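You operate a simulated robot arm through the tools that you are given. There is no shell and no other tool. Be economical: measure what you need, move in short steps, check, and stop when the job is done.

You are at the controls of a simulated two-armed robot. One attempt, no reset.

## Task
Jog the empty tank A line full from line three at speed 25.
Fine: hold the pendant with one hand and jog till the glass is full, three litres sent on at most; then key switch to auto and both route knobs off.

The check looks at the end state, three seconds after you hand in, the way a careful person would. Anything else that was tipped, shoved, dropped, spilled or broken makes it a failure.

## Robot
Two 7-joint arms with two-finger parallel grippers on one trunk, on a base that drives. Base frame: it is fixed to the floor where the robot stands at the start and does not move with it; the origin is under the middle of the robot, x ahead of it, y to its left, z up. Readings come in mm, degrees, newtons and seconds.
The left shoulder is at the start at [70, 133, 1301], the right one opposite. With the tool pointing down near the work surface each hand reaches from about 100 to 620 mm from the robot's upright axis, wherever it stands, measured 20 degrees to its own side. Places, roughly: adjust knob [700, -300, 1200]; batch dial [700, -100, 1200]; box pump isolator [-1200, 800, 1000]; from knob [700, 400, 1200]; green button [700, 400, 1000]; heat switch [700, -300, 1100]; horn switch [-1100, 800, 1400]; jog button [600, 100, 1000]; key switch [600, 0, 900]; lamp test button [-1100, 900, 1400]; lift switch [400, -200, 900]; meter bleed cock [600, -700, 1000]; meter hand valve [600, -600, 1000]; panel isolator [700, -400, 1200]; pump breaker [500, 2100, 1600]; red stop knob [-1100, 800, 1400]. Payload 1.57 kg a hand.
The tool frame of a hand sits at the grasp point between the pads (the TCP): z along the fingers, y along the line on which they close. The tips reach 30 mm beyond it. Largest opening 80 mm; finger width 17, thickness 12; the body of the gripper, 40 by 82 mm, starts 80 mm behind the TCP.
Orientation is told as [roll, pitch, yaw] about the base's x, y, z axes, in that order, counted from this pose: with the fingers straight down and closing along the base's y, the tool's x points along the base's -x, its y along +y and its z along -z.

## Interface
- The arms move only by the tool nudge_tool. It takes "left_moves", "right_moves" or both (then of equal length, played together; a hand with none holds still); each is a list of rows, each a list of 3 entries, a list of its own where there are three numbers: the shift along the base's x, y, z in mm, then the turn, a rotation vector about the base's x, y, z in degrees, then the opening, from 0 (shut) to 1 (fully open). In form: [[[dx, dy, dz], [ax, ay, az], hand], ...]. A call has 1 to 10 rows; each row shifts and turns the commanded pose from where the row before left it. A row lasts 0.2 s, in which the tool goes at most 50 mm and 8.6 degrees; a call with a longer step from one row to the next is refused whole, and so is a gripper value outside its range. Where a pose cannot be reached the arm comes as near as it can. A force on the tool above 50 N (or 10 N above the force at the start of the call, whichever is more), or a blocked arm, ends the call early, and 0.2 s more pass. Each finger travels about 153 mm/s and halts on what it meets, pressing with about 42 N; the grip force reading is that of the motor and also rises with nothing between the fingers. The clock runs only during rows and for 0.2 s after the last one: add rows that do not move to give the fingers time. The reply holds the time, the measured pose of the TCP, the force on the tool along the base axes, the opening and the grip force, in the units named above and with some noise, with the torque about the TCP (base axes, N m) and any sound that the robot's microphone picked up.
- Cameras (640 x 400 px; columns grow to the right, rows downward): "scene" is now at [123.8, 9.7, 1524.6]; the picture's right is [0.14, -0.99, -0.00], its down [-0.58, -0.08, -0.81] and it looks along [0.80, 0.12, -0.58] (base axes); focal length 266 px, centre (320, 200). "left" rides on the left gripper at [72, 7, -122] in its tool frame; the picture's right is [-0.09, 1.00, 0.00], its down [-0.84, -0.08, -0.54] and it looks along [-0.54, -0.05, 0.84] (tool axes); focal length 238 px, centre (320, 200). "right" rides on the right gripper at [72, -7, -122] in its tool frame; the picture's right is [0.09, 1.00, 0.00], its down [-0.84, 0.08, -0.54] and it looks along [-0.54, 0.05, 0.84] (tool axes); focal length 238 px, centre (320, 200). There is no depth. A picture from a camera that has moved, and an enlarged one, comes with that camera's place and axes in the base frame and with its lens. The place of the scene camera against the robot may be out by one fixed shift of up to 18 mm in any direction.
- get_image(camera): a new picture of that camera. The clock stands still meanwhile.
- raise_lower(by): slides the trunk up (or, below 0, down) by that many mm; the arms and the scene camera ride with it, the base frame stays. It gives what a move gives, with no picture.
- base_move(legs): drives the robot by 1 to 6 legs, each [ahead, left, turn to the left] in mm, mm and degrees, along the robot's own axes; the way and the turn of a leg run together, so that a leg with both is an arc; at most 1500 mm and 180 degrees a leg. The arms and the cameras ride along, it lands a little off, and it stops where it bumps. It gives what a move gives.
- head_to(pan, tilt): turns the head with the scene camera to pan (to the left, within 86 degrees either way) and tilt (down, from -29 to 69), counted from straight ahead of the robot. It gives what a move gives.
- close_up(camera, box): a new picture of the part [left, top, right, bottom] of that camera's present view, enlarged. The clock stands still meanwhile.
- sign_off(): hands the job in; it is judged then, once.

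Work in short steps. Places have to be worked out from the pictures, the camera data and where the tool is seen: move nearer, look again, correct. Check each grasp and each placing, and mend what went wrong. You have 120 turns and 100 pictures in all, those below and enlarged ones among them. Open the grippers and draw the arms clear of the work before you hand the job in, unless the task says otherwise; then end with one line.

The tools are called by a JSON object that holds its "method" and its "body". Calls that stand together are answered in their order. nudge_tool: Moves the arms, as the interface text tells. Its arguments: {"type":"object","properties":{"left_moves":{"type":"array","items":{"type":"array"}},"right_moves":{"type":"array","items":{"type":"array"}}},"required":[]} The other tools are called the same way: raise_lower (by) slides the trunk up or down; base_move (legs) drives the base; head_to (pan, tilt) turns the head that bears the scene camera; get_image (camera) takes a picture; close_up (camera, box) takes an enlarged picture of a part of a camera's view; sign_off () hands the job in.

At the start:

```text
t: 0.0
left_tool_pos: [432.3, 318.9, 1368.4]
left_orientation: [-0.1, -0.1, 0.0]
left_ft_force: [-0.2, -1.1, 0.4]
left_ft_torque: [0.0, 0.01, 0.03]
left_gripper_width: 80.2
left_grasp_force: 0.1
right_tool_pos: [330.4, -12.4, 1384.5]
right_orientation: [0.1, 0.0, 0.0]
right_ft_force: [0.7, 0.2, -0.7]
right_ft_torque: [-0.01, -0.01, -0.02]
right_gripper_width: 80.2
right_grasp_force: 0.1
trunk travel left (down, up): [-875.0, 65.0]
robot x, y, heading: [-0.8, -1.1, 0.1]
head pan, tilt: [8.2, 35.6]
```

scene: 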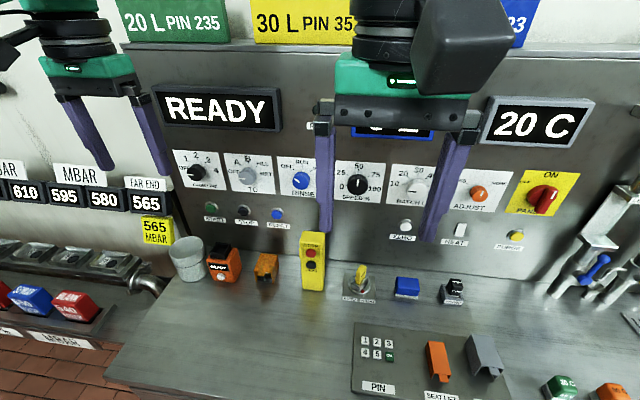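
right: 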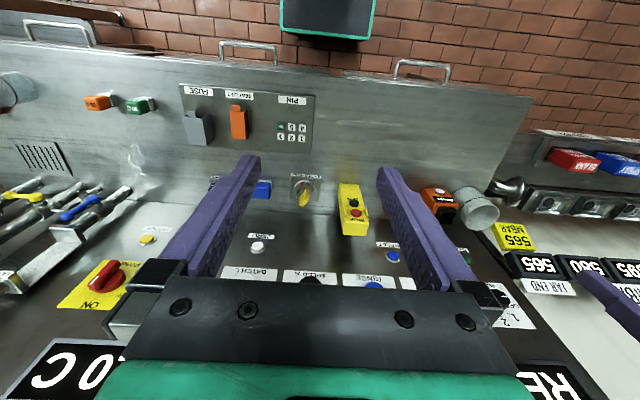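
left: 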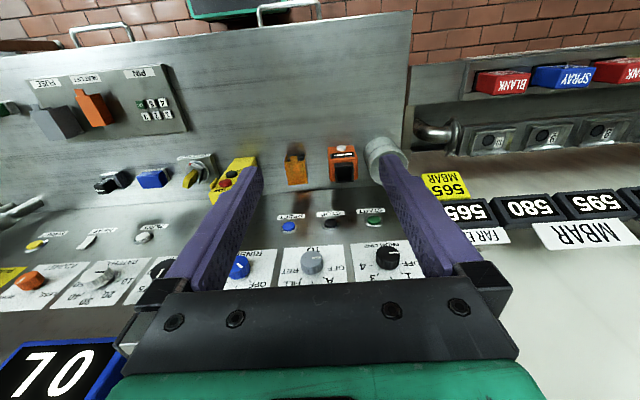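

The panel is ahead, partly hidden by the arms. I'll look at enlarged parts to read the labels first.

{"method": "close_up", "body": {"camera": "scene", "box": [150, 130, 350, 255]}}

{"method": "close_up", "body": {"camera": "scene", "box": [330, 130, 600, 300]}}

{"method": "close_up", "body": {"camera": "scene", "box": [160, 220, 480, 400]}}

```text
3.20 times, centred on (250, 192) of scene
camera zoom: at [123.8, 9.7, 1524.6], right [0.14, -0.99, 0.0], down [-0.58, -0.08, -0.81], along [0.8, 0.12, -0.58], focal length 852 px, centre (544, 224)
```

zoom: 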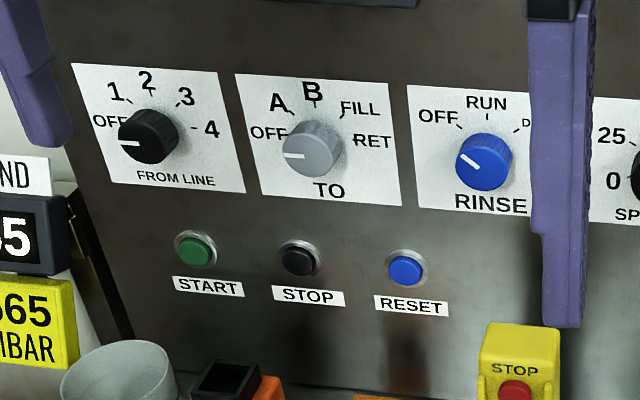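

```text
2.35 times, centred on (465, 215) of scene
camera zoom: at [123.8, 9.7, 1524.6], right [0.14, -0.99, 0.0], down [-0.58, -0.08, -0.81], along [0.8, 0.12, -0.58], focal length 627 px, centre (-21, 165)
```

zoom: 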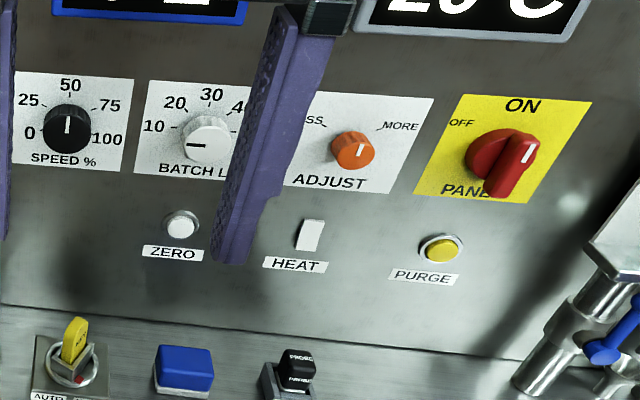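

```text
2.00 times, centred on (320, 310) of scene
camera zoom: at [123.8, 9.7, 1524.6], right [0.14, -0.99, 0.0], down [-0.58, -0.08, -0.81], along [0.8, 0.12, -0.58], focal length 533 px, centre (320, -20)
```

zoom: 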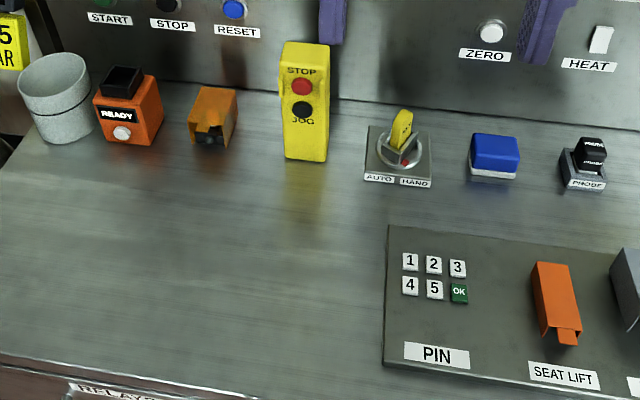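

Next, look around for the rest: signs, tank A's glass, meters.

{"method": "head_to", "body": {"pan": 0, "tilt": 0}}

{"method": "get_image", "body": {"camera": "scene"}}

{"method": "head_to", "body": {"pan": 65, "tilt": 15}}

{"method": "get_image", "body": {"camera": "scene"}}

{"method": "head_to", "body": {"pan": -65, "tilt": 15}}

{"method": "get_image", "body": {"camera": "scene"}}

```text
t: 1.0
left_tool_pos: [432.1, 320.0, 1367.2]
left_orientation: [0.1, 0.0, 0.0]
left_ft_force: [1.1, 0.4, -0.2]
left_ft_torque: [0.0, 0.0, 0.02]
left_gripper_width: 80.0
left_grasp_force: 0.1
right_tool_pos: [329.7, -12.7, 1384.9]
right_orientation: [0.1, 0.0, 0.0]
right_ft_force: [-1.1, -0.5, 0.0]
right_ft_torque: [0.03, -0.01, 0.0]
right_gripper_width: 80.1
right_grasp_force: 0.1
trunk travel left (down, up): [-875.0, 65.0]
robot x, y, heading: [-1.2, 1.1, 0.2]
head pan, tilt: [0.0, 0.0]
```

```text
93 pictures are left
camera scene: at [127.0, -2.5, 1581.6], right [0.0, -1.0, 0.0], down [0.0, 0.0, -1.0], along [1.0, 0.0, 0.0], focal length 266 px, centre (320, 200)
```

scene: 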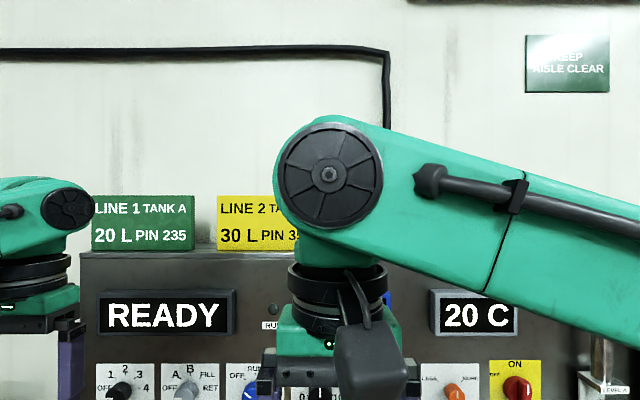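

```text
t: 2.4
left_tool_pos: [430.6, 319.8, 1368.1]
left_orientation: [0.0, -0.1, 0.1]
left_ft_force: [-0.1, -0.6, -0.6]
left_ft_torque: [0.03, -0.02, 0.01]
left_gripper_width: 80.3
left_grasp_force: 0.0
right_tool_pos: [330.0, -12.3, 1385.1]
right_orientation: [0.0, 0.0, 0.1]
right_ft_force: [0.3, 0.4, -0.5]
right_ft_torque: [0.02, 0.0, 0.03]
right_gripper_width: 79.8
right_grasp_force: 0.2
trunk travel left (down, up): [-875.0, 65.0]
robot x, y, heading: [1.0, 0.6, -0.0]
head pan, tilt: [65.0, 15.0]
```

```text
92 pictures are left
camera scene: at [76.6, 82.0, 1557.6], right [0.91, -0.42, 0.0], down [-0.11, -0.23, -0.97], along [0.41, 0.88, -0.26], focal length 266 px, centre (320, 200)
```

scene: 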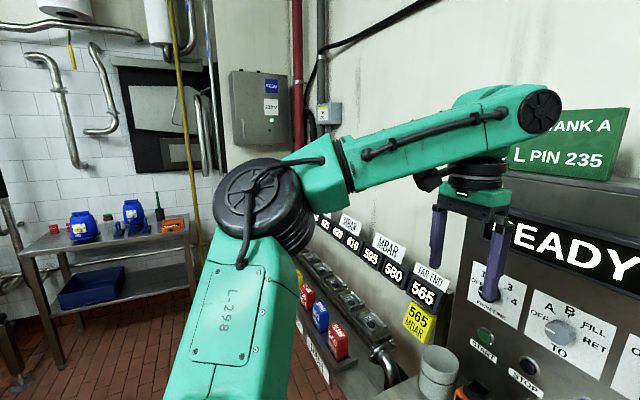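

```text
t: 4.5
left_tool_pos: [431.2, 320.2, 1366.5]
left_orientation: [0.0, -0.1, 0.0]
left_ft_force: [1.1, 0.8, 0.2]
left_ft_torque: [0.02, -0.01, -0.01]
left_gripper_width: 80.1
left_grasp_force: 0.1
right_tool_pos: [328.7, -12.2, 1383.8]
right_orientation: [0.0, -0.1, -0.1]
right_ft_force: [0.3, 0.8, 0.4]
right_ft_torque: [-0.04, 0.02, 0.04]
right_gripper_width: 79.8
right_grasp_force: 0.1
trunk travel left (down, up): [-875.0, 65.0]
robot x, y, heading: [2.9, -1.4, -0.0]
head pan, tilt: [-65.0, 15.0]
```

```text
91 pictures are left
camera scene: at [76.6, -87.2, 1557.6], right [-0.91, -0.42, 0.0], down [-0.11, 0.23, -0.97], along [0.41, -0.88, -0.26], focal length 266 px, centre (320, 200)
```

scene: 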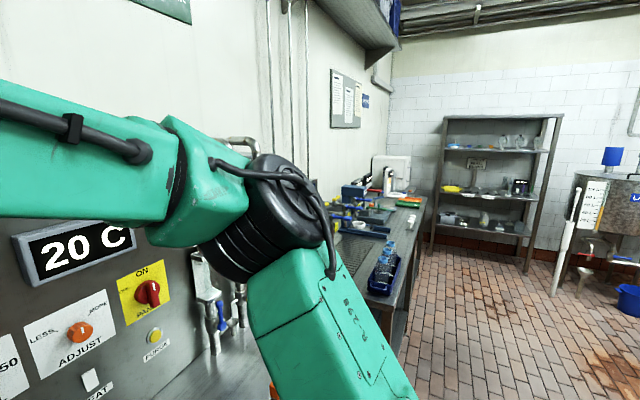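

The right arm blocks the view. I'll draw the right hand out to the right and lower, then look at the level glass and the signs.

{"method": "nudge_tool", "body": {"right_moves": [[[0, -45, 0], [0, 0, 0], 0], [[0, -45, 0], [0, 0, 0], 0], [[0, -45, 0], [0, 0, 0], 0], [[0, -45, -10], [0, 0, 0], 0], [[0, -45, -20], [0, 0, 0], 0], [[0, -30, -40], [0, 0, 0], 0], [[0, 0, -45], [0, 0, 0], 0], [[0, 0, -45], [0, 0, 0], 0]], "left_moves": [[[-20, 0, 0], [0, 0, 0], 0], [[-20, 0, 0], [0, 0, 0], 0], [[-20, 0, -20], [0, 0, 0], 0], [[-20, 0, -20], [0, 0, 0], 0], [[-20, 0, -20], [0, 0, 0], 0], [[0, 0, -20], [0, 0, 0], 0], [[0, 0, -20], [0, 0, 0], 0], [[0, 0, -20], [0, 0, 0], 0]]}}

{"method": "head_to", "body": {"pan": 0, "tilt": 18}}

{"method": "get_image", "body": {"camera": "scene"}}

{"method": "head_to", "body": {"pan": -40, "tilt": 25}}

{"method": "get_image", "body": {"camera": "scene"}}

```text
t: 6.3
left_tool_pos: [331.2, 319.0, 1247.0]
left_orientation: [0.0, 0.0, 0.1]
left_ft_force: [0.1, 0.6, -0.3]
left_ft_torque: [0.0, -0.03, 0.04]
left_gripper_width: 0.1
left_grasp_force: 21.5
right_tool_pos: [329.5, -264.7, 1226.1]
right_orientation: [0.0, -0.1, -0.1]
right_ft_force: [0.4, 0.2, 0.0]
right_ft_torque: [0.02, 0.01, -0.02]
right_gripper_width: 0.0
right_grasp_force: 21.0
trunk travel left (down, up): [-875.0, 65.0]
robot x, y, heading: [0.5, 2.3, 0.1]
head pan, tilt: [-65.0, 15.0]
```

```text
t: 7.6
left_tool_pos: [330.7, 317.6, 1247.4]
left_orientation: [0.1, 0.0, 0.0]
left_ft_force: [-0.8, -0.2, 0.9]
left_ft_torque: [-0.01, 0.0, 0.0]
left_gripper_width: 0.1
left_grasp_force: 20.8
right_tool_pos: [329.4, -265.4, 1225.9]
right_orientation: [0.0, 0.0, 0.0]
right_ft_force: [0.1, -0.3, -1.3]
right_ft_torque: [0.02, -0.01, 0.02]
right_gripper_width: 0.2
right_grasp_force: 21.6
trunk travel left (down, up): [-875.0, 65.0]
robot x, y, heading: [-0.1, 2.9, -0.1]
head pan, tilt: [0.0, 18.0]
```

```text
90 pictures are left
camera scene: at [130.2, -2.8, 1552.7], right [0.0, -1.0, 0.0], down [-0.31, 0.0, -0.95], along [0.95, 0.0, -0.31], focal length 266 px, centre (320, 200)
```

scene: 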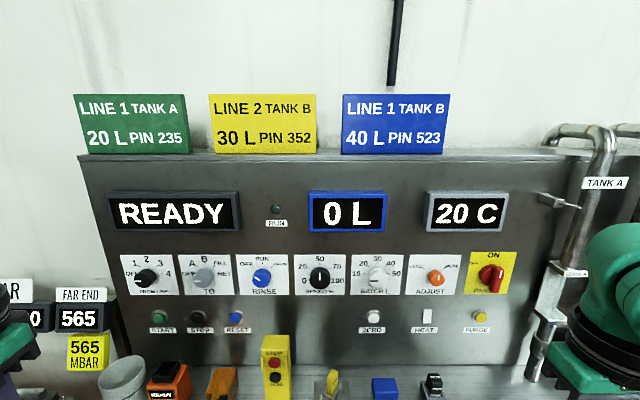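

```text
t: 8.7
left_tool_pos: [331.7, 318.9, 1247.7]
left_orientation: [0.0, 0.0, 0.0]
left_ft_force: [0.5, 0.2, -1.0]
left_ft_torque: [0.02, 0.02, 0.0]
left_gripper_width: 0.0
left_grasp_force: 21.3
right_tool_pos: [329.2, -266.2, 1225.5]
right_orientation: [0.0, -0.1, 0.0]
right_ft_force: [-0.3, 0.2, 0.7]
right_ft_torque: [-0.03, 0.0, -0.02]
right_gripper_width: 0.0
right_grasp_force: 21.2
trunk travel left (down, up): [-875.0, 65.0]
robot x, y, heading: [-2.4, 0.4, -0.1]
head pan, tilt: [-40.0, 25.0]
```

```text
89 pictures are left
camera scene: at [107.6, -61.7, 1541.4], right [-0.64, -0.77, 0.0], down [-0.32, 0.27, -0.91], along [0.69, -0.58, -0.42], focal length 266 px, centre (320, 200)
```

scene: 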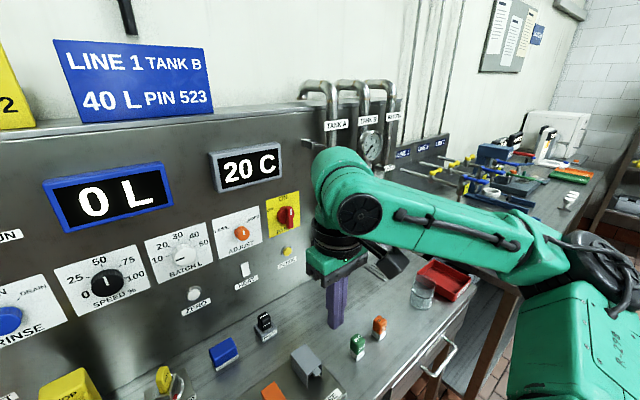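

The level glass on the tank A pipe lies behind the right arm. I'll move the right hand back and toward the middle, then look.

{"method": "nudge_tool", "body": {"right_moves": [[[-30, 20, -30], [0, 0, 0], 0], [[-30, 20, -30], [0, 0, 0], 0], [[-30, 20, -30], [0, 0, 0], 0], [[-20, 20, -30], [0, 0, 0], 0], [[0, 0, -30], [0, 0, 0], 0]]}}

{"method": "get_image", "body": {"camera": "scene"}}

```text
t: 9.9
left_tool_pos: [330.9, 319.0, 1247.0]
left_orientation: [0.0, -0.1, 0.0]
left_ft_force: [-0.3, -0.9, -0.7]
left_ft_torque: [0.04, 0.01, -0.02]
left_gripper_width: 0.0
left_grasp_force: 21.5
right_tool_pos: [320.9, -252.5, 1179.2]
right_orientation: [0.0, 0.1, 0.0]
right_ft_force: [-0.9, 0.4, 0.3]
right_ft_torque: [0.01, 0.0, 0.0]
right_gripper_width: 0.0
right_grasp_force: 21.7
right hand out of reach, approached as far as the arm can: row 1, 2, 3, 4, 5
trunk travel left (down, up): [-875.0, 65.0]
robot x, y, heading: [-1.4, -3.3, 0.2]
head pan, tilt: [-40.0, 25.0]
```

```text
88 pictures are left
camera scene: at [107.7, -61.6, 1541.4], right [-0.64, -0.77, 0.0], down [-0.32, 0.27, -0.91], along [0.69, -0.58, -0.42], focal length 266 px, centre (320, 200)
```

scene: 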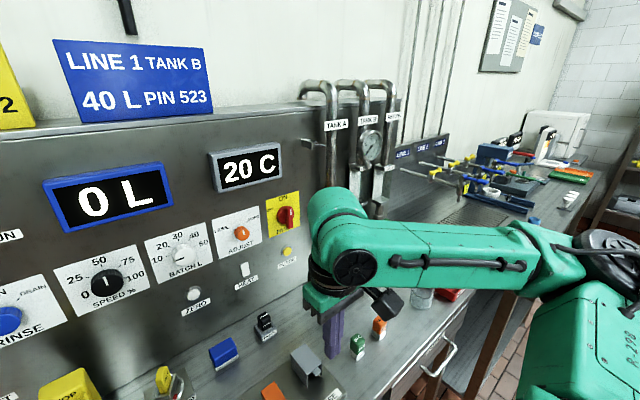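

The arm still covers the lower glass. I'll lower the right hand to about z=1080 in free air and look again, enlarged.

{"method": "nudge_tool", "body": {"right_moves": [[[20, 0, -45], [0, 0, 0], 0], [[20, 0, -35], [0, 0, 0], 0], [[20, 0, -35], [0, 0, 0], 0]]}}

{"method": "get_image", "body": {"camera": "scene"}}

```text
t: 10.7
left_tool_pos: [332.2, 319.2, 1247.4]
left_orientation: [0.0, 0.1, 0.1]
left_ft_force: [0.1, 0.4, 0.2]
left_ft_torque: [-0.03, 0.02, 0.01]
left_gripper_width: 0.0
left_grasp_force: 21.3
right_tool_pos: [381.1, -252.6, 1065.5]
right_orientation: [0.0, -0.1, -0.1]
right_ft_force: [-0.1, -0.2, -0.3]
right_ft_torque: [0.01, 0.02, 0.01]
right_gripper_width: 0.0
right_grasp_force: 21.5
trunk travel left (down, up): [-875.0, 65.0]
robot x, y, heading: [-1.1, 0.7, -0.2]
head pan, tilt: [-40.0, 25.0]
```

```text
87 pictures are left
camera scene: at [109.0, -62.0, 1541.2], right [-0.64, -0.77, 0.0], down [-0.32, 0.27, -0.91], along [0.69, -0.58, -0.42], focal length 266 px, centre (320, 200)
```

scene: 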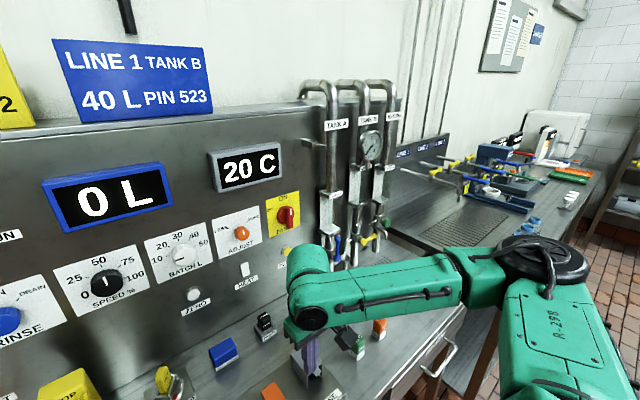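

Now the meter stand is visible. Enlarge it.

{"method": "close_up", "body": {"camera": "scene", "box": [290, 75, 410, 275]}}

{"method": "close_up", "body": {"camera": "scene", "box": [310, 140, 390, 190]}}

{"method": "close_up", "body": {"camera": "scene", "box": [300, 180, 396, 280]}}

```text
2.00 times, centred on (350, 175) of scene
camera zoom: at [109.0, -62.0, 1541.2], right [-0.64, -0.77, 0.0], down [-0.32, 0.27, -0.91], along [0.69, -0.58, -0.42], focal length 533 px, centre (260, 250)
```

zoom: 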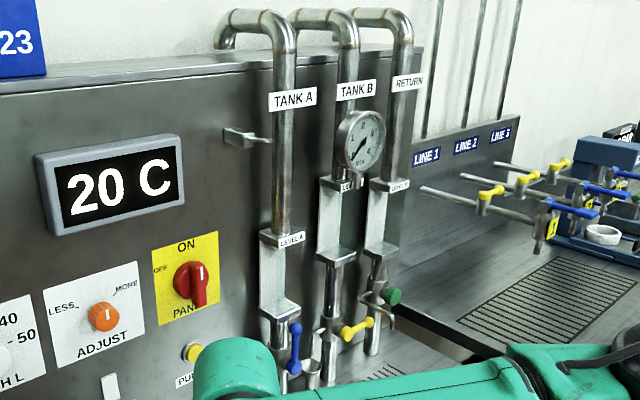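

```text
8.00 times, centred on (350, 165) of scene
camera zoom: at [109.0, -62.0, 1541.2], right [-0.64, -0.77, 0.0], down [-0.32, 0.27, -0.91], along [0.69, -0.58, -0.42], focal length 2130 px, centre (80, 480)
```

zoom: 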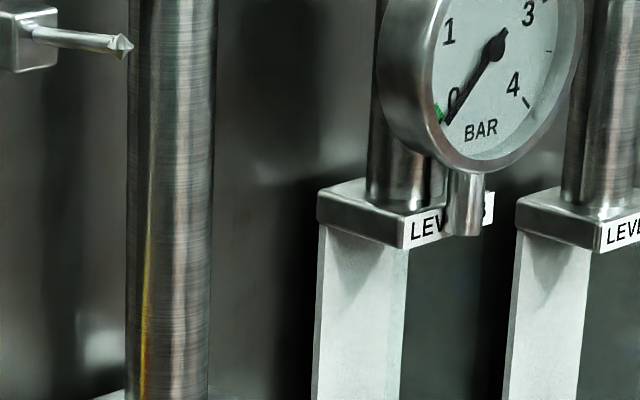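

```text
4.00 times, centred on (348, 230) of scene
camera zoom: at [109.0, -62.0, 1541.2], right [-0.64, -0.77, 0.0], down [-0.32, 0.27, -0.91], along [0.69, -0.58, -0.42], focal length 1065 px, centre (208, 80)
```

zoom: 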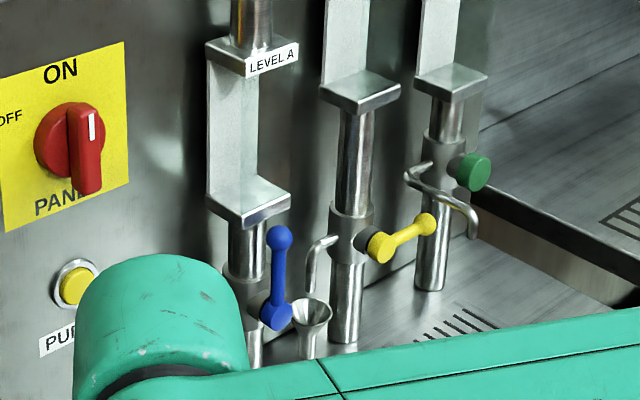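

The hand valve (blue) is in line with the pipe and the bleed cock (yellow) across. Check the right-hand lines bench and left wall for state that matters, e.g. line 3's valve and notices.

{"method": "close_up", "body": {"camera": "scene", "box": [390, 100, 640, 256]}}

{"method": "close_up", "body": {"camera": "scene", "box": [460, 0, 580, 80]}}

{"method": "head_to", "body": {"pan": 55, "tilt": 15}}

{"method": "get_image", "body": {"camera": "scene"}}

```text
2.56 times, centred on (515, 178) of scene
camera zoom: at [109.0, -62.0, 1541.2], right [-0.64, -0.77, 0.0], down [-0.32, 0.27, -0.91], along [0.69, -0.58, -0.42], focal length 682 px, centre (-179, 256)
```

zoom: 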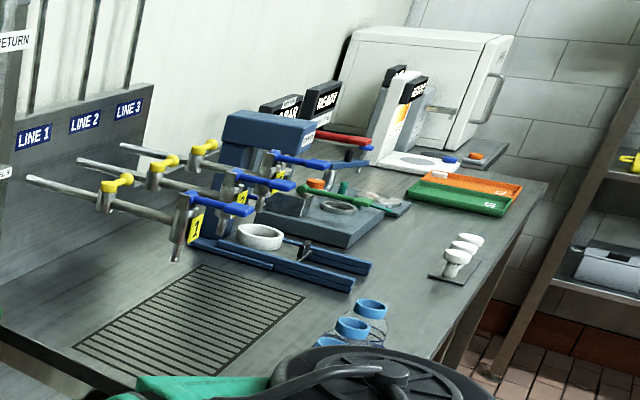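

```text
5.00 times, centred on (520, 40) of scene
camera zoom: at [109.0, -62.0, 1541.2], right [-0.64, -0.77, 0.0], down [-0.32, 0.27, -0.91], along [0.69, -0.58, -0.42], focal length 1332 px, centre (-680, 1000)
```

zoom: 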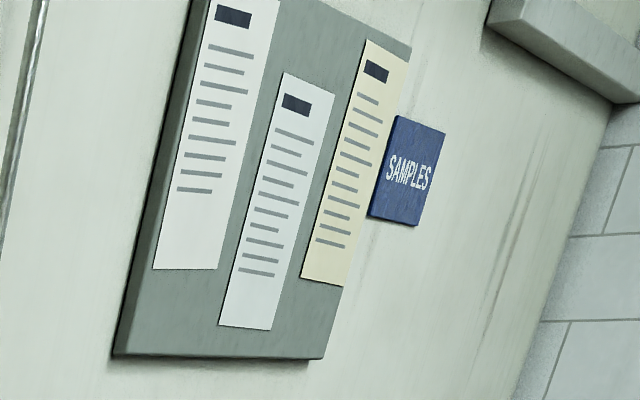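

```text
t: 12.4
left_tool_pos: [330.6, 318.2, 1247.2]
left_orientation: [0.0, 0.0, -0.1]
left_ft_force: [-0.2, -0.3, -0.3]
left_ft_torque: [-0.02, -0.01, 0.0]
left_gripper_width: 0.0
left_grasp_force: 21.7
right_tool_pos: [379.2, -253.7, 1065.1]
right_orientation: [-0.1, 0.1, 0.0]
right_ft_force: [0.3, -0.5, -0.3]
right_ft_torque: [-0.01, 0.0, 0.01]
right_gripper_width: 0.0
right_grasp_force: 21.3
trunk travel left (down, up): [-875.0, 65.0]
robot x, y, heading: [4.6, 0.1, 0.2]
head pan, tilt: [55.0, 15.0]
```

```text
81 pictures are left
camera scene: at [90.6, 73.8, 1557.6], right [0.82, -0.57, 0.0], down [-0.15, -0.21, -0.97], along [0.55, 0.79, -0.26], focal length 266 px, centre (320, 200)
```

scene: 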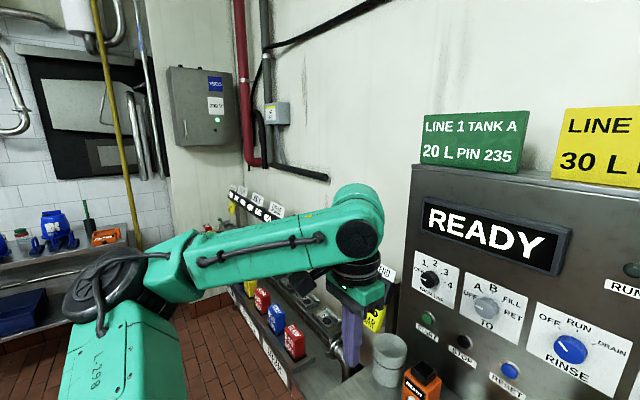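

The lines bench is for samples; nothing to do there. Now look closely at the pendant and the key.

{"method": "head_to", "body": {"pan": 8, "tilt": 40}}

{"method": "close_up", "body": {"camera": "scene", "box": [270, 180, 400, 290]}}

{"method": "get_image", "body": {"camera": "scene"}}

```text
t: 13.6
left_tool_pos: [332.1, 318.7, 1247.5]
left_orientation: [0.0, 0.1, 0.0]
left_ft_force: [0.8, -0.5, 0.2]
left_ft_torque: [-0.01, -0.01, -0.02]
left_gripper_width: 0.0
left_grasp_force: 21.5
right_tool_pos: [380.1, -252.8, 1064.2]
right_orientation: [0.0, 0.0, 0.0]
right_ft_force: [-0.1, -0.8, -0.4]
right_ft_torque: [-0.03, 0.02, -0.01]
right_gripper_width: 0.0
right_grasp_force: 21.2
trunk travel left (down, up): [-875.0, 65.0]
robot x, y, heading: [-1.1, -2.8, -0.1]
head pan, tilt: [8.0, 40.0]
```

```text
3.64 times, centred on (335, 235) of scene
camera zoom: at [121.1, 9.3, 1518.1], right [0.14, -0.99, 0.0], down [-0.64, -0.09, -0.77], along [0.76, 0.11, -0.64], focal length 968 px, centre (266, 73)
```

zoom: 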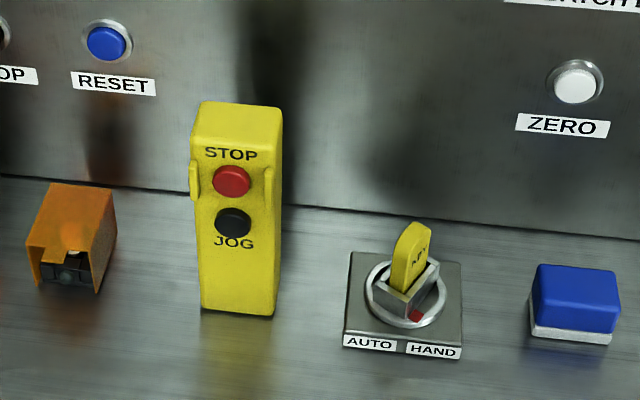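

```text
79 pictures are left
camera scene: at [121.1, 9.3, 1518.1], right [0.14, -0.99, 0.0], down [-0.64, -0.09, -0.77], along [0.76, 0.11, -0.64], focal length 266 px, centre (320, 200)
```

scene: 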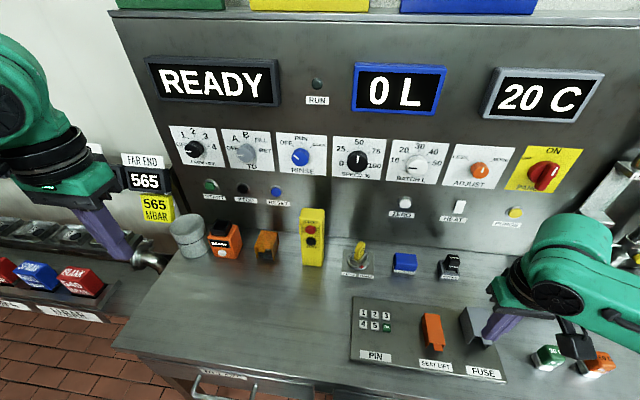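

The key's red dot points at HAND already; the pendant stands free on the bench. I turn the left hand to point at the panel (about -90° about y) while bringing it forward, to measure the knobs with its camera.

{"method": "nudge_tool", "body": {"left_moves": [[[18, 0, 0], [0, -8.5, 0], 0], [[18, 0, 0], [0, -8.5, 0], 0], [[18, 0, 0], [0, -8.5, 0], 0], [[18, 0, 0], [0, -8.5, 0], 0], [[18, 0, 0], [0, -8.5, 0], 0], [[18, 0, 0], [0, -8.5, 0], 0], [[18, 0, 0], [0, -8.5, 0], 0], [[18, 0, 0], [0, -8.5, 0], 0], [[18, 0, 0], [0, -8.5, 0], 0], [[18, 0, 0], [0, -8.5, 0], 0]]}}

{"method": "nudge_tool", "body": {"left_moves": [[[0, 0, 0], [0, -5, 0], 0.6], [[0, 0, 0], [0, 0, 0], 0.6]]}}

{"method": "get_image", "body": {"camera": "left"}}

{"method": "get_image", "body": {"camera": "scene"}}

```text
t: 15.8
left_tool_pos: [525.2, 332.5, 1253.0]
left_orientation: [-2.6, -84.9, 2.6]
left_ft_force: [1.0, -0.2, 0.2]
left_ft_torque: [0.0, -0.01, -0.03]
left_gripper_width: 0.0
left_grasp_force: 21.8
left hand out of reach, approached as far as the arm can: row 5, 6
right_tool_pos: [380.8, -251.7, 1065.4]
right_orientation: [-0.1, 0.1, 0.0]
right_ft_force: [0.6, 0.5, -0.3]
right_ft_torque: [-0.04, 0.0, 0.01]
right_gripper_width: 0.0
right_grasp_force: 21.2
trunk travel left (down, up): [-875.0, 65.0]
robot x, y, heading: [1.0, 3.2, -0.0]
head pan, tilt: [8.0, 40.0]
```

```text
t: 16.4
left_tool_pos: [524.9, 331.4, 1254.3]
left_orientation: [-107.7, -90.0, 107.7]
left_ft_force: [-0.5, -0.8, -0.1]
left_ft_torque: [0.01, 0.01, -0.02]
left_gripper_width: 47.8
left_grasp_force: 0.1
right_tool_pos: [379.3, -253.1, 1065.5]
right_orientation: [0.0, -0.1, 0.0]
right_ft_force: [0.1, 0.8, -0.6]
right_ft_torque: [0.0, -0.02, 0.0]
right_gripper_width: 0.0
right_grasp_force: 21.5
trunk travel left (down, up): [-875.0, 65.0]
robot x, y, heading: [-1.1, -4.5, 0.1]
head pan, tilt: [8.0, 40.0]
```

```text
78 pictures are left
camera left: at [402.2, 337.4, 1183.8], right [0.0, 1.0, 0.09], down [-0.54, -0.08, 0.84], along [0.84, -0.05, 0.54], focal length 238 px, centre (320, 200)
```

left: 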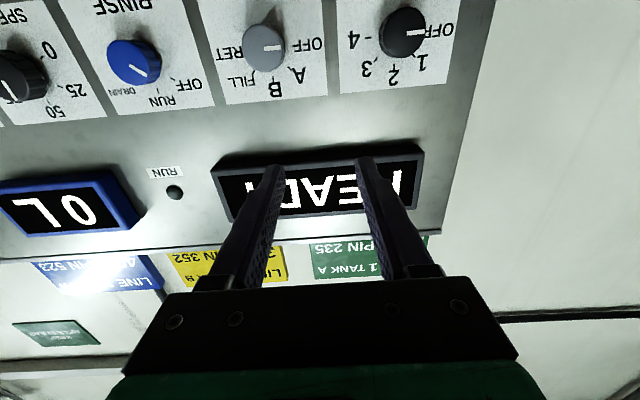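

```text
77 pictures are left
camera scene: at [121.6, 10.1, 1518.0], right [0.14, -0.99, 0.0], down [-0.64, -0.09, -0.77], along [0.76, 0.11, -0.64], focal length 266 px, centre (320, 200)
```

scene: 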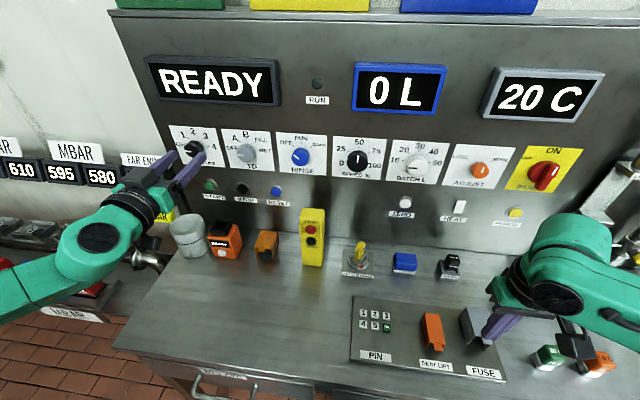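

From this view the knobs lie near z≈1180, FROM y≈420, TO y≈280, SPEED y≈8 if the panel is near x=700. I line up on the TO knob and look again to fix the depth.

{"method": "nudge_tool", "body": {"left_moves": [[[0, -26, -38], [0, 0, 0], 0.9], [[20, -26, -36], [0, 0, 0], 0.9], [[0, 0, 0], [0, 0, 0], 0.9]]}}

{"method": "get_image", "body": {"camera": "left"}}

```text
t: 17.2
left_tool_pos: [542.6, 278.8, 1180.5]
left_orientation: [-179.3, -89.9, 179.4]
left_ft_force: [-0.4, -0.4, -0.2]
left_ft_torque: [0.0, 0.0, -0.01]
left_gripper_width: 71.8
left_grasp_force: 0.1
right_tool_pos: [379.3, -253.8, 1065.0]
right_orientation: [0.0, 0.0, 0.0]
right_ft_force: [-0.8, 0.3, -0.7]
right_ft_torque: [0.0, -0.05, 0.02]
right_gripper_width: 0.0
right_grasp_force: 21.6
trunk travel left (down, up): [-875.0, 65.0]
robot x, y, heading: [-3.5, 1.2, 0.0]
head pan, tilt: [8.0, 40.0]
```

```text
76 pictures are left
camera left: at [420.7, 284.8, 1109.4], right [0.0, 1.0, 0.09], down [-0.54, -0.08, 0.84], along [0.84, -0.05, 0.54], focal length 238 px, centre (320, 200)
```

left: 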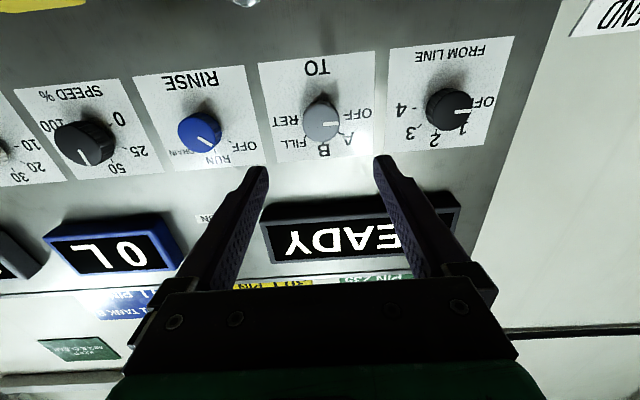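

Triangulation gives the TO knob's front at about [677, 281, 1179], ~40 mm wide. I move in to TCP x≈655 with open fingers and check.

{"method": "nudge_tool", "body": {"left_moves": [[[28, 1, 0], [0, 0, 0], 0.9], [[28, 1, -1], [0, 0, 0], 0.9], [[28, 0, 0], [0, 0, 0], 0.9], [[28, 0, 0], [0, 0, 0], 0.9], [[0, 0, 0], [0, 0, 0], 0.9]]}}

{"method": "get_image", "body": {"camera": "left"}}

{"method": "close_up", "body": {"camera": "scene", "box": [160, 110, 340, 222]}}

```text
t: 18.4
left_tool_pos: [656.3, 280.4, 1180.7]
left_orientation: [-87.1, -90.0, 87.0]
left_ft_force: [0.6, 0.2, 0.0]
left_ft_torque: [0.01, -0.01, -0.02]
left_gripper_width: 72.1
left_grasp_force: 0.1
right_tool_pos: [378.8, -252.8, 1064.5]
right_orientation: [0.0, 0.0, 0.0]
right_ft_force: [0.7, 0.3, 0.3]
right_ft_torque: [0.01, -0.04, 0.01]
right_gripper_width: 0.0
right_grasp_force: 21.6
trunk travel left (down, up): [-875.0, 65.0]
robot x, y, heading: [2.7, -6.0, -0.1]
head pan, tilt: [8.0, 40.0]
```

```text
75 pictures are left
camera left: at [533.8, 286.8, 1109.5], right [0.0, 1.0, 0.09], down [-0.54, -0.08, 0.84], along [0.84, -0.05, 0.54], focal length 238 px, centre (320, 200)
```

left: 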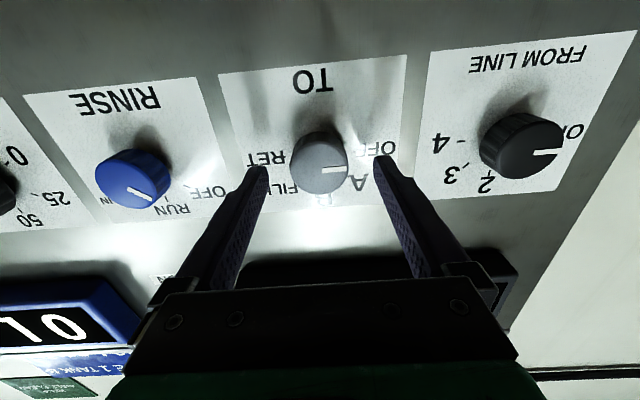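

```text
3.56 times, centred on (250, 166) of scene
camera zoom: at [120.7, 9.4, 1518.1], right [0.14, -0.99, 0.0], down [-0.64, -0.09, -0.77], along [0.76, 0.11, -0.64], focal length 947 px, centre (569, 321)
```

zoom: 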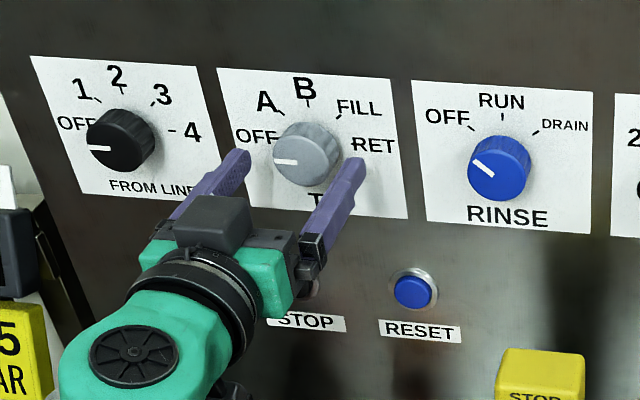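

The fingertips are just short of the knob face (face near x≈690). I go 16 mm further and close on it.

{"method": "nudge_tool", "body": {"left_moves": [[[8, 0, -1], [0, 0, 0], 0.9], [[8, 0, 0], [0, 0, 0], 0.9], [[0, 0, 0], [0, 0, 0], 0.9]]}}

{"method": "nudge_tool", "body": {"left_moves": [[[0, 0, 0], [0, 0, 0], 0.55], [[0, 0, 0], [0, 0, 0], 0.35], [[0, 0, 0], [0, 0, 0], 0.35]]}}

{"method": "get_image", "body": {"camera": "left"}}

```text
t: 19.2
left_tool_pos: [672.1, 280.7, 1178.5]
left_orientation: [-145.0, -90.1, 145.1]
left_ft_force: [-0.1, 1.0, -0.1]
left_ft_torque: [-0.01, -0.01, -0.02]
left_gripper_width: 72.0
left_grasp_force: 0.1
right_tool_pos: [379.5, -253.3, 1064.0]
right_orientation: [0.0, 0.0, 0.0]
right_ft_force: [0.5, 0.0, -0.1]
right_ft_torque: [0.0, -0.01, 0.02]
right_gripper_width: 0.0
right_grasp_force: 21.5
trunk travel left (down, up): [-875.0, 65.0]
robot x, y, heading: [-2.6, 4.1, -0.1]
head pan, tilt: [8.0, 40.0]
```

```text
t: 20.0
left_tool_pos: [673.2, 279.4, 1178.7]
left_orientation: [11.9, -90.0, -12.0]
left_ft_force: [0.1, -1.9, -3.1]
left_ft_torque: [-0.02, -0.38, -0.22]
left_gripper_width: 40.8
left_grasp_force: 45.2
right_tool_pos: [379.0, -254.0, 1064.8]
right_orientation: [0.1, 0.0, -0.1]
right_ft_force: [-0.1, 0.2, -0.2]
right_ft_torque: [-0.02, 0.0, -0.01]
right_gripper_width: 0.0
right_grasp_force: 21.1
trunk travel left (down, up): [-875.0, 65.0]
robot x, y, heading: [1.6, 0.4, 0.1]
head pan, tilt: [8.0, 40.0]
```

```text
73 pictures are left
camera left: at [550.3, 286.4, 1108.1], right [0.0, 1.0, 0.09], down [-0.54, -0.08, 0.84], along [0.84, -0.05, 0.54], focal length 238 px, centre (320, 200)
```

left: 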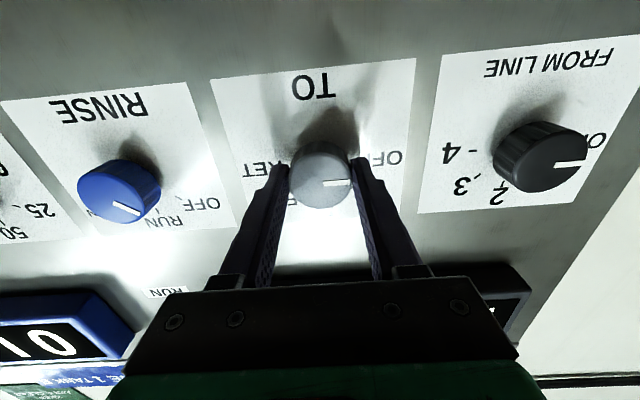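

Gripped at 40.8 mm. Turn +45° about x (clockwise from the front) to A.

{"method": "nudge_tool", "body": {"left_moves": [[[0, 0, 0], [7.5, 0, 0], 0.35], [[0, 0, 0], [7.5, 0, 0], 0.35], [[0, 0, 0], [7.5, 0, 0], 0.35], [[0, 0, 0], [7.5, 0, 0], 0.35], [[0, 0, 0], [7.5, 0, 0], 0.35], [[0, 0, 0], [7.5, 0, 0], 0.35]]}}

{"method": "close_up", "body": {"camera": "scene", "box": [160, 110, 340, 222]}}

```text
t: 21.4
left_tool_pos: [672.5, 281.0, 1179.5]
left_orientation: [90.0, -44.9, -90.1]
left_ft_force: [3.8, 0.5, 3.3]
left_ft_torque: [-0.01, 0.56, 0.05]
left_gripper_width: 40.8
left_grasp_force: 44.6
right_tool_pos: [379.9, -254.1, 1065.2]
right_orientation: [0.0, 0.1, 0.0]
right_ft_force: [-0.1, -0.2, 0.1]
right_ft_torque: [-0.02, 0.01, -0.02]
right_gripper_width: 0.0
right_grasp_force: 21.4
trunk travel left (down, up): [-875.0, 65.0]
robot x, y, heading: [0.7, -0.9, 0.0]
head pan, tilt: [8.0, 40.0]
```

```text
3.56 times, centred on (250, 166) of scene
camera zoom: at [122.2, 9.0, 1518.0], right [0.14, -0.99, 0.0], down [-0.64, -0.09, -0.77], along [0.76, 0.11, -0.64], focal length 947 px, centre (569, 321)
```

zoom: 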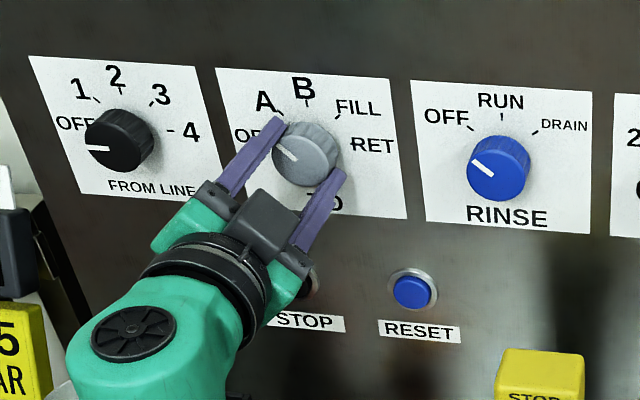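

The knob has turned; I enlarge to see whether it reached A.

{"method": "close_up", "body": {"camera": "scene", "box": [220, 125, 280, 175]}}

{"method": "get_image", "body": {"camera": "left"}}

```text
8.00 times, centred on (250, 150) of scene
camera zoom: at [122.2, 9.0, 1518.0], right [0.14, -0.99, 0.0], down [-0.64, -0.09, -0.77], along [0.76, 0.11, -0.64], focal length 2130 px, centre (880, 600)
```

zoom: 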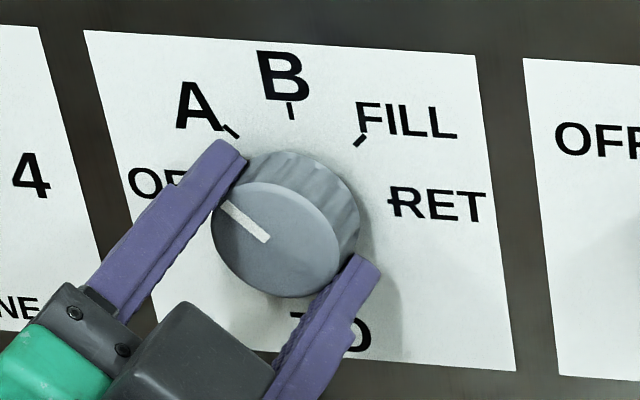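

```text
70 pictures are left
camera left: at [550.3, 335.9, 1134.2], right [0.0, 0.64, 0.77], down [-0.54, -0.65, 0.54], along [0.84, -0.42, 0.35], focal length 238 px, centre (320, 200)
```

left: 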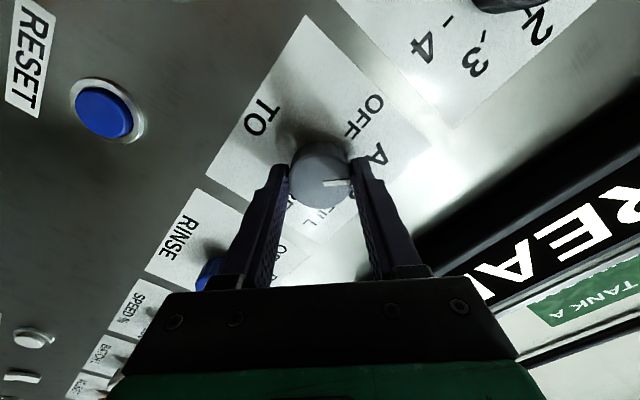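

The pointer runs parallel with A's tick: TO is on A. Release, back off, and roll the hand back past zero ready for the FROM turn of +135°.

{"method": "nudge_tool", "body": {"left_moves": [[[0, 0, 0], [0, 0, 0], 0.9], [[0, 0, 0], [0, 0, 0], 0.9], [[-25, 0, 0], [0, 0, 0], 0.9], [[-30, 10, 0], [-8.5, 0, 0], 0.9], [[-10, 30, 0], [-8.5, 0, 0], 0.9], [[0, 30, 0], [-8.5, 0, 0], 0.9], [[0, 30, 0], [-8.5, 0, 0], 0.9], [[0, 30, 0], [-8.5, 0, 0], 0.9], [[0, 0, 0], [-8.5, 0, 0], 0.9], [[0, 0, 0], [-8.5, 0, 0], 0.9]]}}

{"method": "nudge_tool", "body": {"left_moves": [[[0, 0, 0], [-8.5, 0, 0], 0.9], [[0, 0, 0], [-8.5, 0, 0], 0.9], [[0, 0, 0], [-8.5, 0, 0], 0.9], [[0, 0, 0], [-8.5, 0, 0], 0.9], [[0, 0, 0], [-8.5, 0, 0], 0.9], [[0, 0, 0], [-8.5, 0, 0], 0.9], [[0, 0, 0], [-4, 0, 0], 0.9], [[0, 0, 0], [0, 0, 0], 0.9]]}}

{"method": "get_image", "body": {"camera": "left"}}

{"method": "close_up", "body": {"camera": "scene", "box": [160, 110, 340, 222]}}

```text
t: 23.6
left_tool_pos: [607.1, 410.0, 1179.0]
left_orientation: [-89.9, -75.3, 90.0]
left_ft_force: [0.4, -0.5, 0.3]
left_ft_torque: [0.01, -0.04, 0.01]
left_gripper_width: 72.1
left_grasp_force: 0.0
right_tool_pos: [379.5, -253.3, 1064.5]
right_orientation: [-0.1, 0.1, -0.1]
right_ft_force: [-0.1, -0.3, -0.4]
right_ft_torque: [0.01, -0.02, -0.03]
right_gripper_width: 0.0
right_grasp_force: 21.0
trunk travel left (down, up): [-875.0, 65.0]
robot x, y, heading: [0.5, -2.5, -0.3]
head pan, tilt: [8.0, 40.0]
```

```text
t: 25.4
left_tool_pos: [606.4, 410.9, 1180.1]
left_orientation: [-90.0, -20.4, 90.0]
left_ft_force: [-0.4, -0.8, 1.0]
left_ft_torque: [-0.02, 0.01, -0.03]
left_gripper_width: 72.2
left_grasp_force: 0.0
right_tool_pos: [379.1, -252.6, 1065.2]
right_orientation: [0.0, 0.0, 0.0]
right_ft_force: [-0.2, 1.4, -0.6]
right_ft_torque: [0.0, 0.03, 0.0]
right_gripper_width: 0.0
right_grasp_force: 21.3
trunk travel left (down, up): [-875.0, 65.0]
robot x, y, heading: [-1.6, -1.3, 0.1]
head pan, tilt: [8.0, 40.0]
```

```text
69 pictures are left
camera left: at [484.7, 344.9, 1149.0], right [0.0, 0.43, -0.9], down [-0.54, 0.76, 0.36], along [0.84, 0.49, 0.23], focal length 238 px, centre (320, 200)
```

left: 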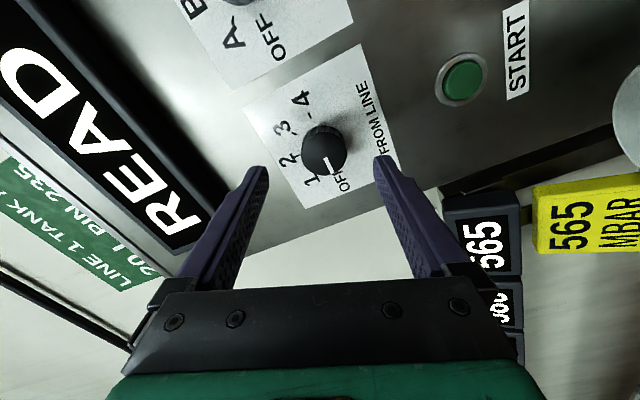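

```text
3.56 times, centred on (250, 166) of scene
camera zoom: at [121.1, 9.2, 1518.0], right [0.14, -0.99, 0.0], down [-0.64, -0.09, -0.77], along [0.76, 0.11, -0.64], focal length 947 px, centre (569, 321)
```

zoom: 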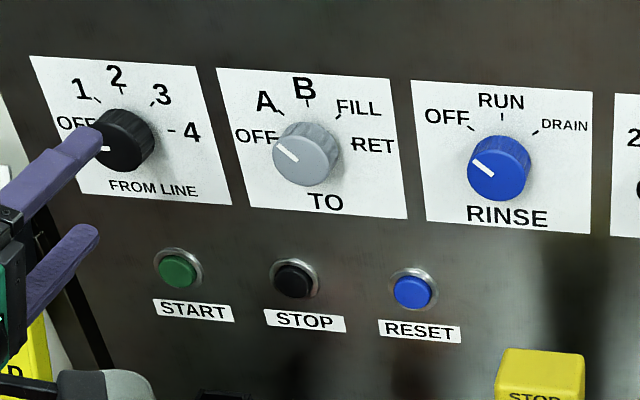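

TO sits on A. FROM knob's centre works out near [690, 416, 1179]; move in and close.

{"method": "nudge_tool", "body": {"left_moves": [[[22, 3, -1], [0, 0, 0], 0.9], [[22, 2, 0], [0, 0, 0], 0.9], [[14, 0, 0], [0, 0, 0], 0.9], [[8, 0, 0], [0, 0, 0], 0.9], [[0, 0, 0], [0, 0, 0], 0.9], [[0, 0, 0], [0, 0, 0], 0.55], [[0, 0, 0], [0, 0, 0], 0.35], [[0, 0, 0], [0, 0, 0], 0.35]]}}

{"method": "get_image", "body": {"camera": "left"}}

```text
t: 27.2
left_tool_pos: [673.0, 414.3, 1178.2]
left_orientation: [-89.9, -20.3, 89.9]
left_ft_force: [-1.0, -0.9, -3.0]
left_ft_torque: [-0.01, -0.35, -0.13]
left_gripper_width: 41.2
left_grasp_force: 45.1
right_tool_pos: [379.7, -253.1, 1065.6]
right_orientation: [0.0, 0.1, 0.0]
right_ft_force: [-0.6, 0.5, 0.6]
right_ft_torque: [0.0, 0.0, -0.01]
right_gripper_width: 0.0
right_grasp_force: 22.0
trunk travel left (down, up): [-875.0, 65.0]
robot x, y, heading: [-1.1, -3.9, 0.0]
head pan, tilt: [8.0, 40.0]
```

```text
67 pictures are left
camera left: at [550.8, 349.6, 1148.0], right [0.0, 0.43, -0.9], down [-0.54, 0.76, 0.37], along [0.84, 0.49, 0.23], focal length 238 px, centre (320, 200)
```

left: 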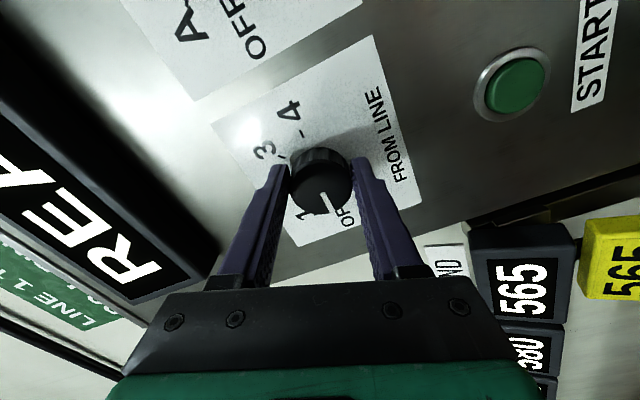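

Gripped well. Turn +135° in 18 rows of 7.5°.

{"method": "nudge_tool", "body": {"left_moves": [[[0, 0, 0], [7.5, 0, 0], 0.35], [[0, 0, 0], [7.5, 0, 0], 0.35], [[0, 0, 0], [7.5, 0, 0], 0.35], [[0, 0, 0], [7.5, 0, 0], 0.35], [[0, 0, 0], [7.5, 0, 0], 0.35], [[0, 0, 0], [7.5, 0, 0], 0.35], [[0, 0, 0], [7.5, 0, 0], 0.35], [[0, 0, 0], [7.5, 0, 0], 0.35], [[0, 0, 0], [7.5, 0, 0], 0.35]]}}

{"method": "nudge_tool", "body": {"left_moves": [[[0, 0, 0], [7.5, 0, 0], 0.35], [[0, 0, 0], [7.5, 0, 0], 0.35], [[0, 0, 0], [7.5, 0, 0], 0.35], [[0, 0, 0], [7.5, 0, 0], 0.35], [[0, 0, 0], [7.5, 0, 0], 0.35], [[0, 0, 0], [7.5, 0, 0], 0.35], [[0, 0, 0], [7.5, 0, 0], 0.35], [[0, 0, 0], [7.5, 0, 0], 0.35], [[0, 0, 0], [7.5, 0, 0], 0.35]]}}

{"method": "close_up", "body": {"camera": "scene", "box": [160, 110, 280, 210]}}

```text
t: 29.2
left_tool_pos: [672.2, 419.7, 1174.6]
left_orientation: [-82.9, -87.9, 82.9]
left_ft_force: [-12.3, 4.5, -20.4]
left_ft_torque: [-0.04, 0.11, -0.44]
left_gripper_width: 41.4
left_grasp_force: 45.1
right_tool_pos: [380.8, -249.7, 1064.8]
right_orientation: [-0.2, 0.0, 0.0]
right_ft_force: [0.3, -0.6, -0.5]
right_ft_torque: [0.01, 0.01, -0.02]
right_gripper_width: 0.2
right_grasp_force: 21.8
trunk travel left (down, up): [-875.0, 65.0]
robot x, y, heading: [0.2, -1.3, 0.1]
head pan, tilt: [8.0, 40.0]
```

```text
t: 31.2
left_tool_pos: [673.8, 424.5, 1177.9]
left_orientation: [90.2, -24.7, -89.8]
left_ft_force: [1.6, 21.6, 3.7]
left_ft_torque: [-0.11, 0.85, 1.14]
left_gripper_width: 41.1
left_grasp_force: 44.8
right_tool_pos: [379.8, -247.1, 1066.3]
right_orientation: [-0.4, 0.0, 0.0]
right_ft_force: [-1.2, -0.4, 0.3]
right_ft_torque: [-0.02, 0.02, 0.0]
right_gripper_width: 0.0
right_grasp_force: 21.3
trunk travel left (down, up): [-875.0, 65.0]
robot x, y, heading: [-1.4, 0.2, 0.1]
head pan, tilt: [8.0, 40.0]
```

```text
4.00 times, centred on (220, 160) of scene
camera zoom: at [121.5, 18.3, 1518.1], right [0.14, -0.99, 0.01], down [-0.64, -0.09, -0.77], along [0.76, 0.1, -0.64], focal length 1065 px, centre (720, 360)
```

zoom: 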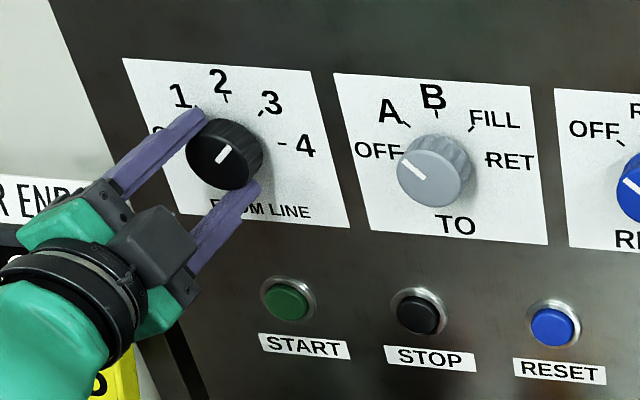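

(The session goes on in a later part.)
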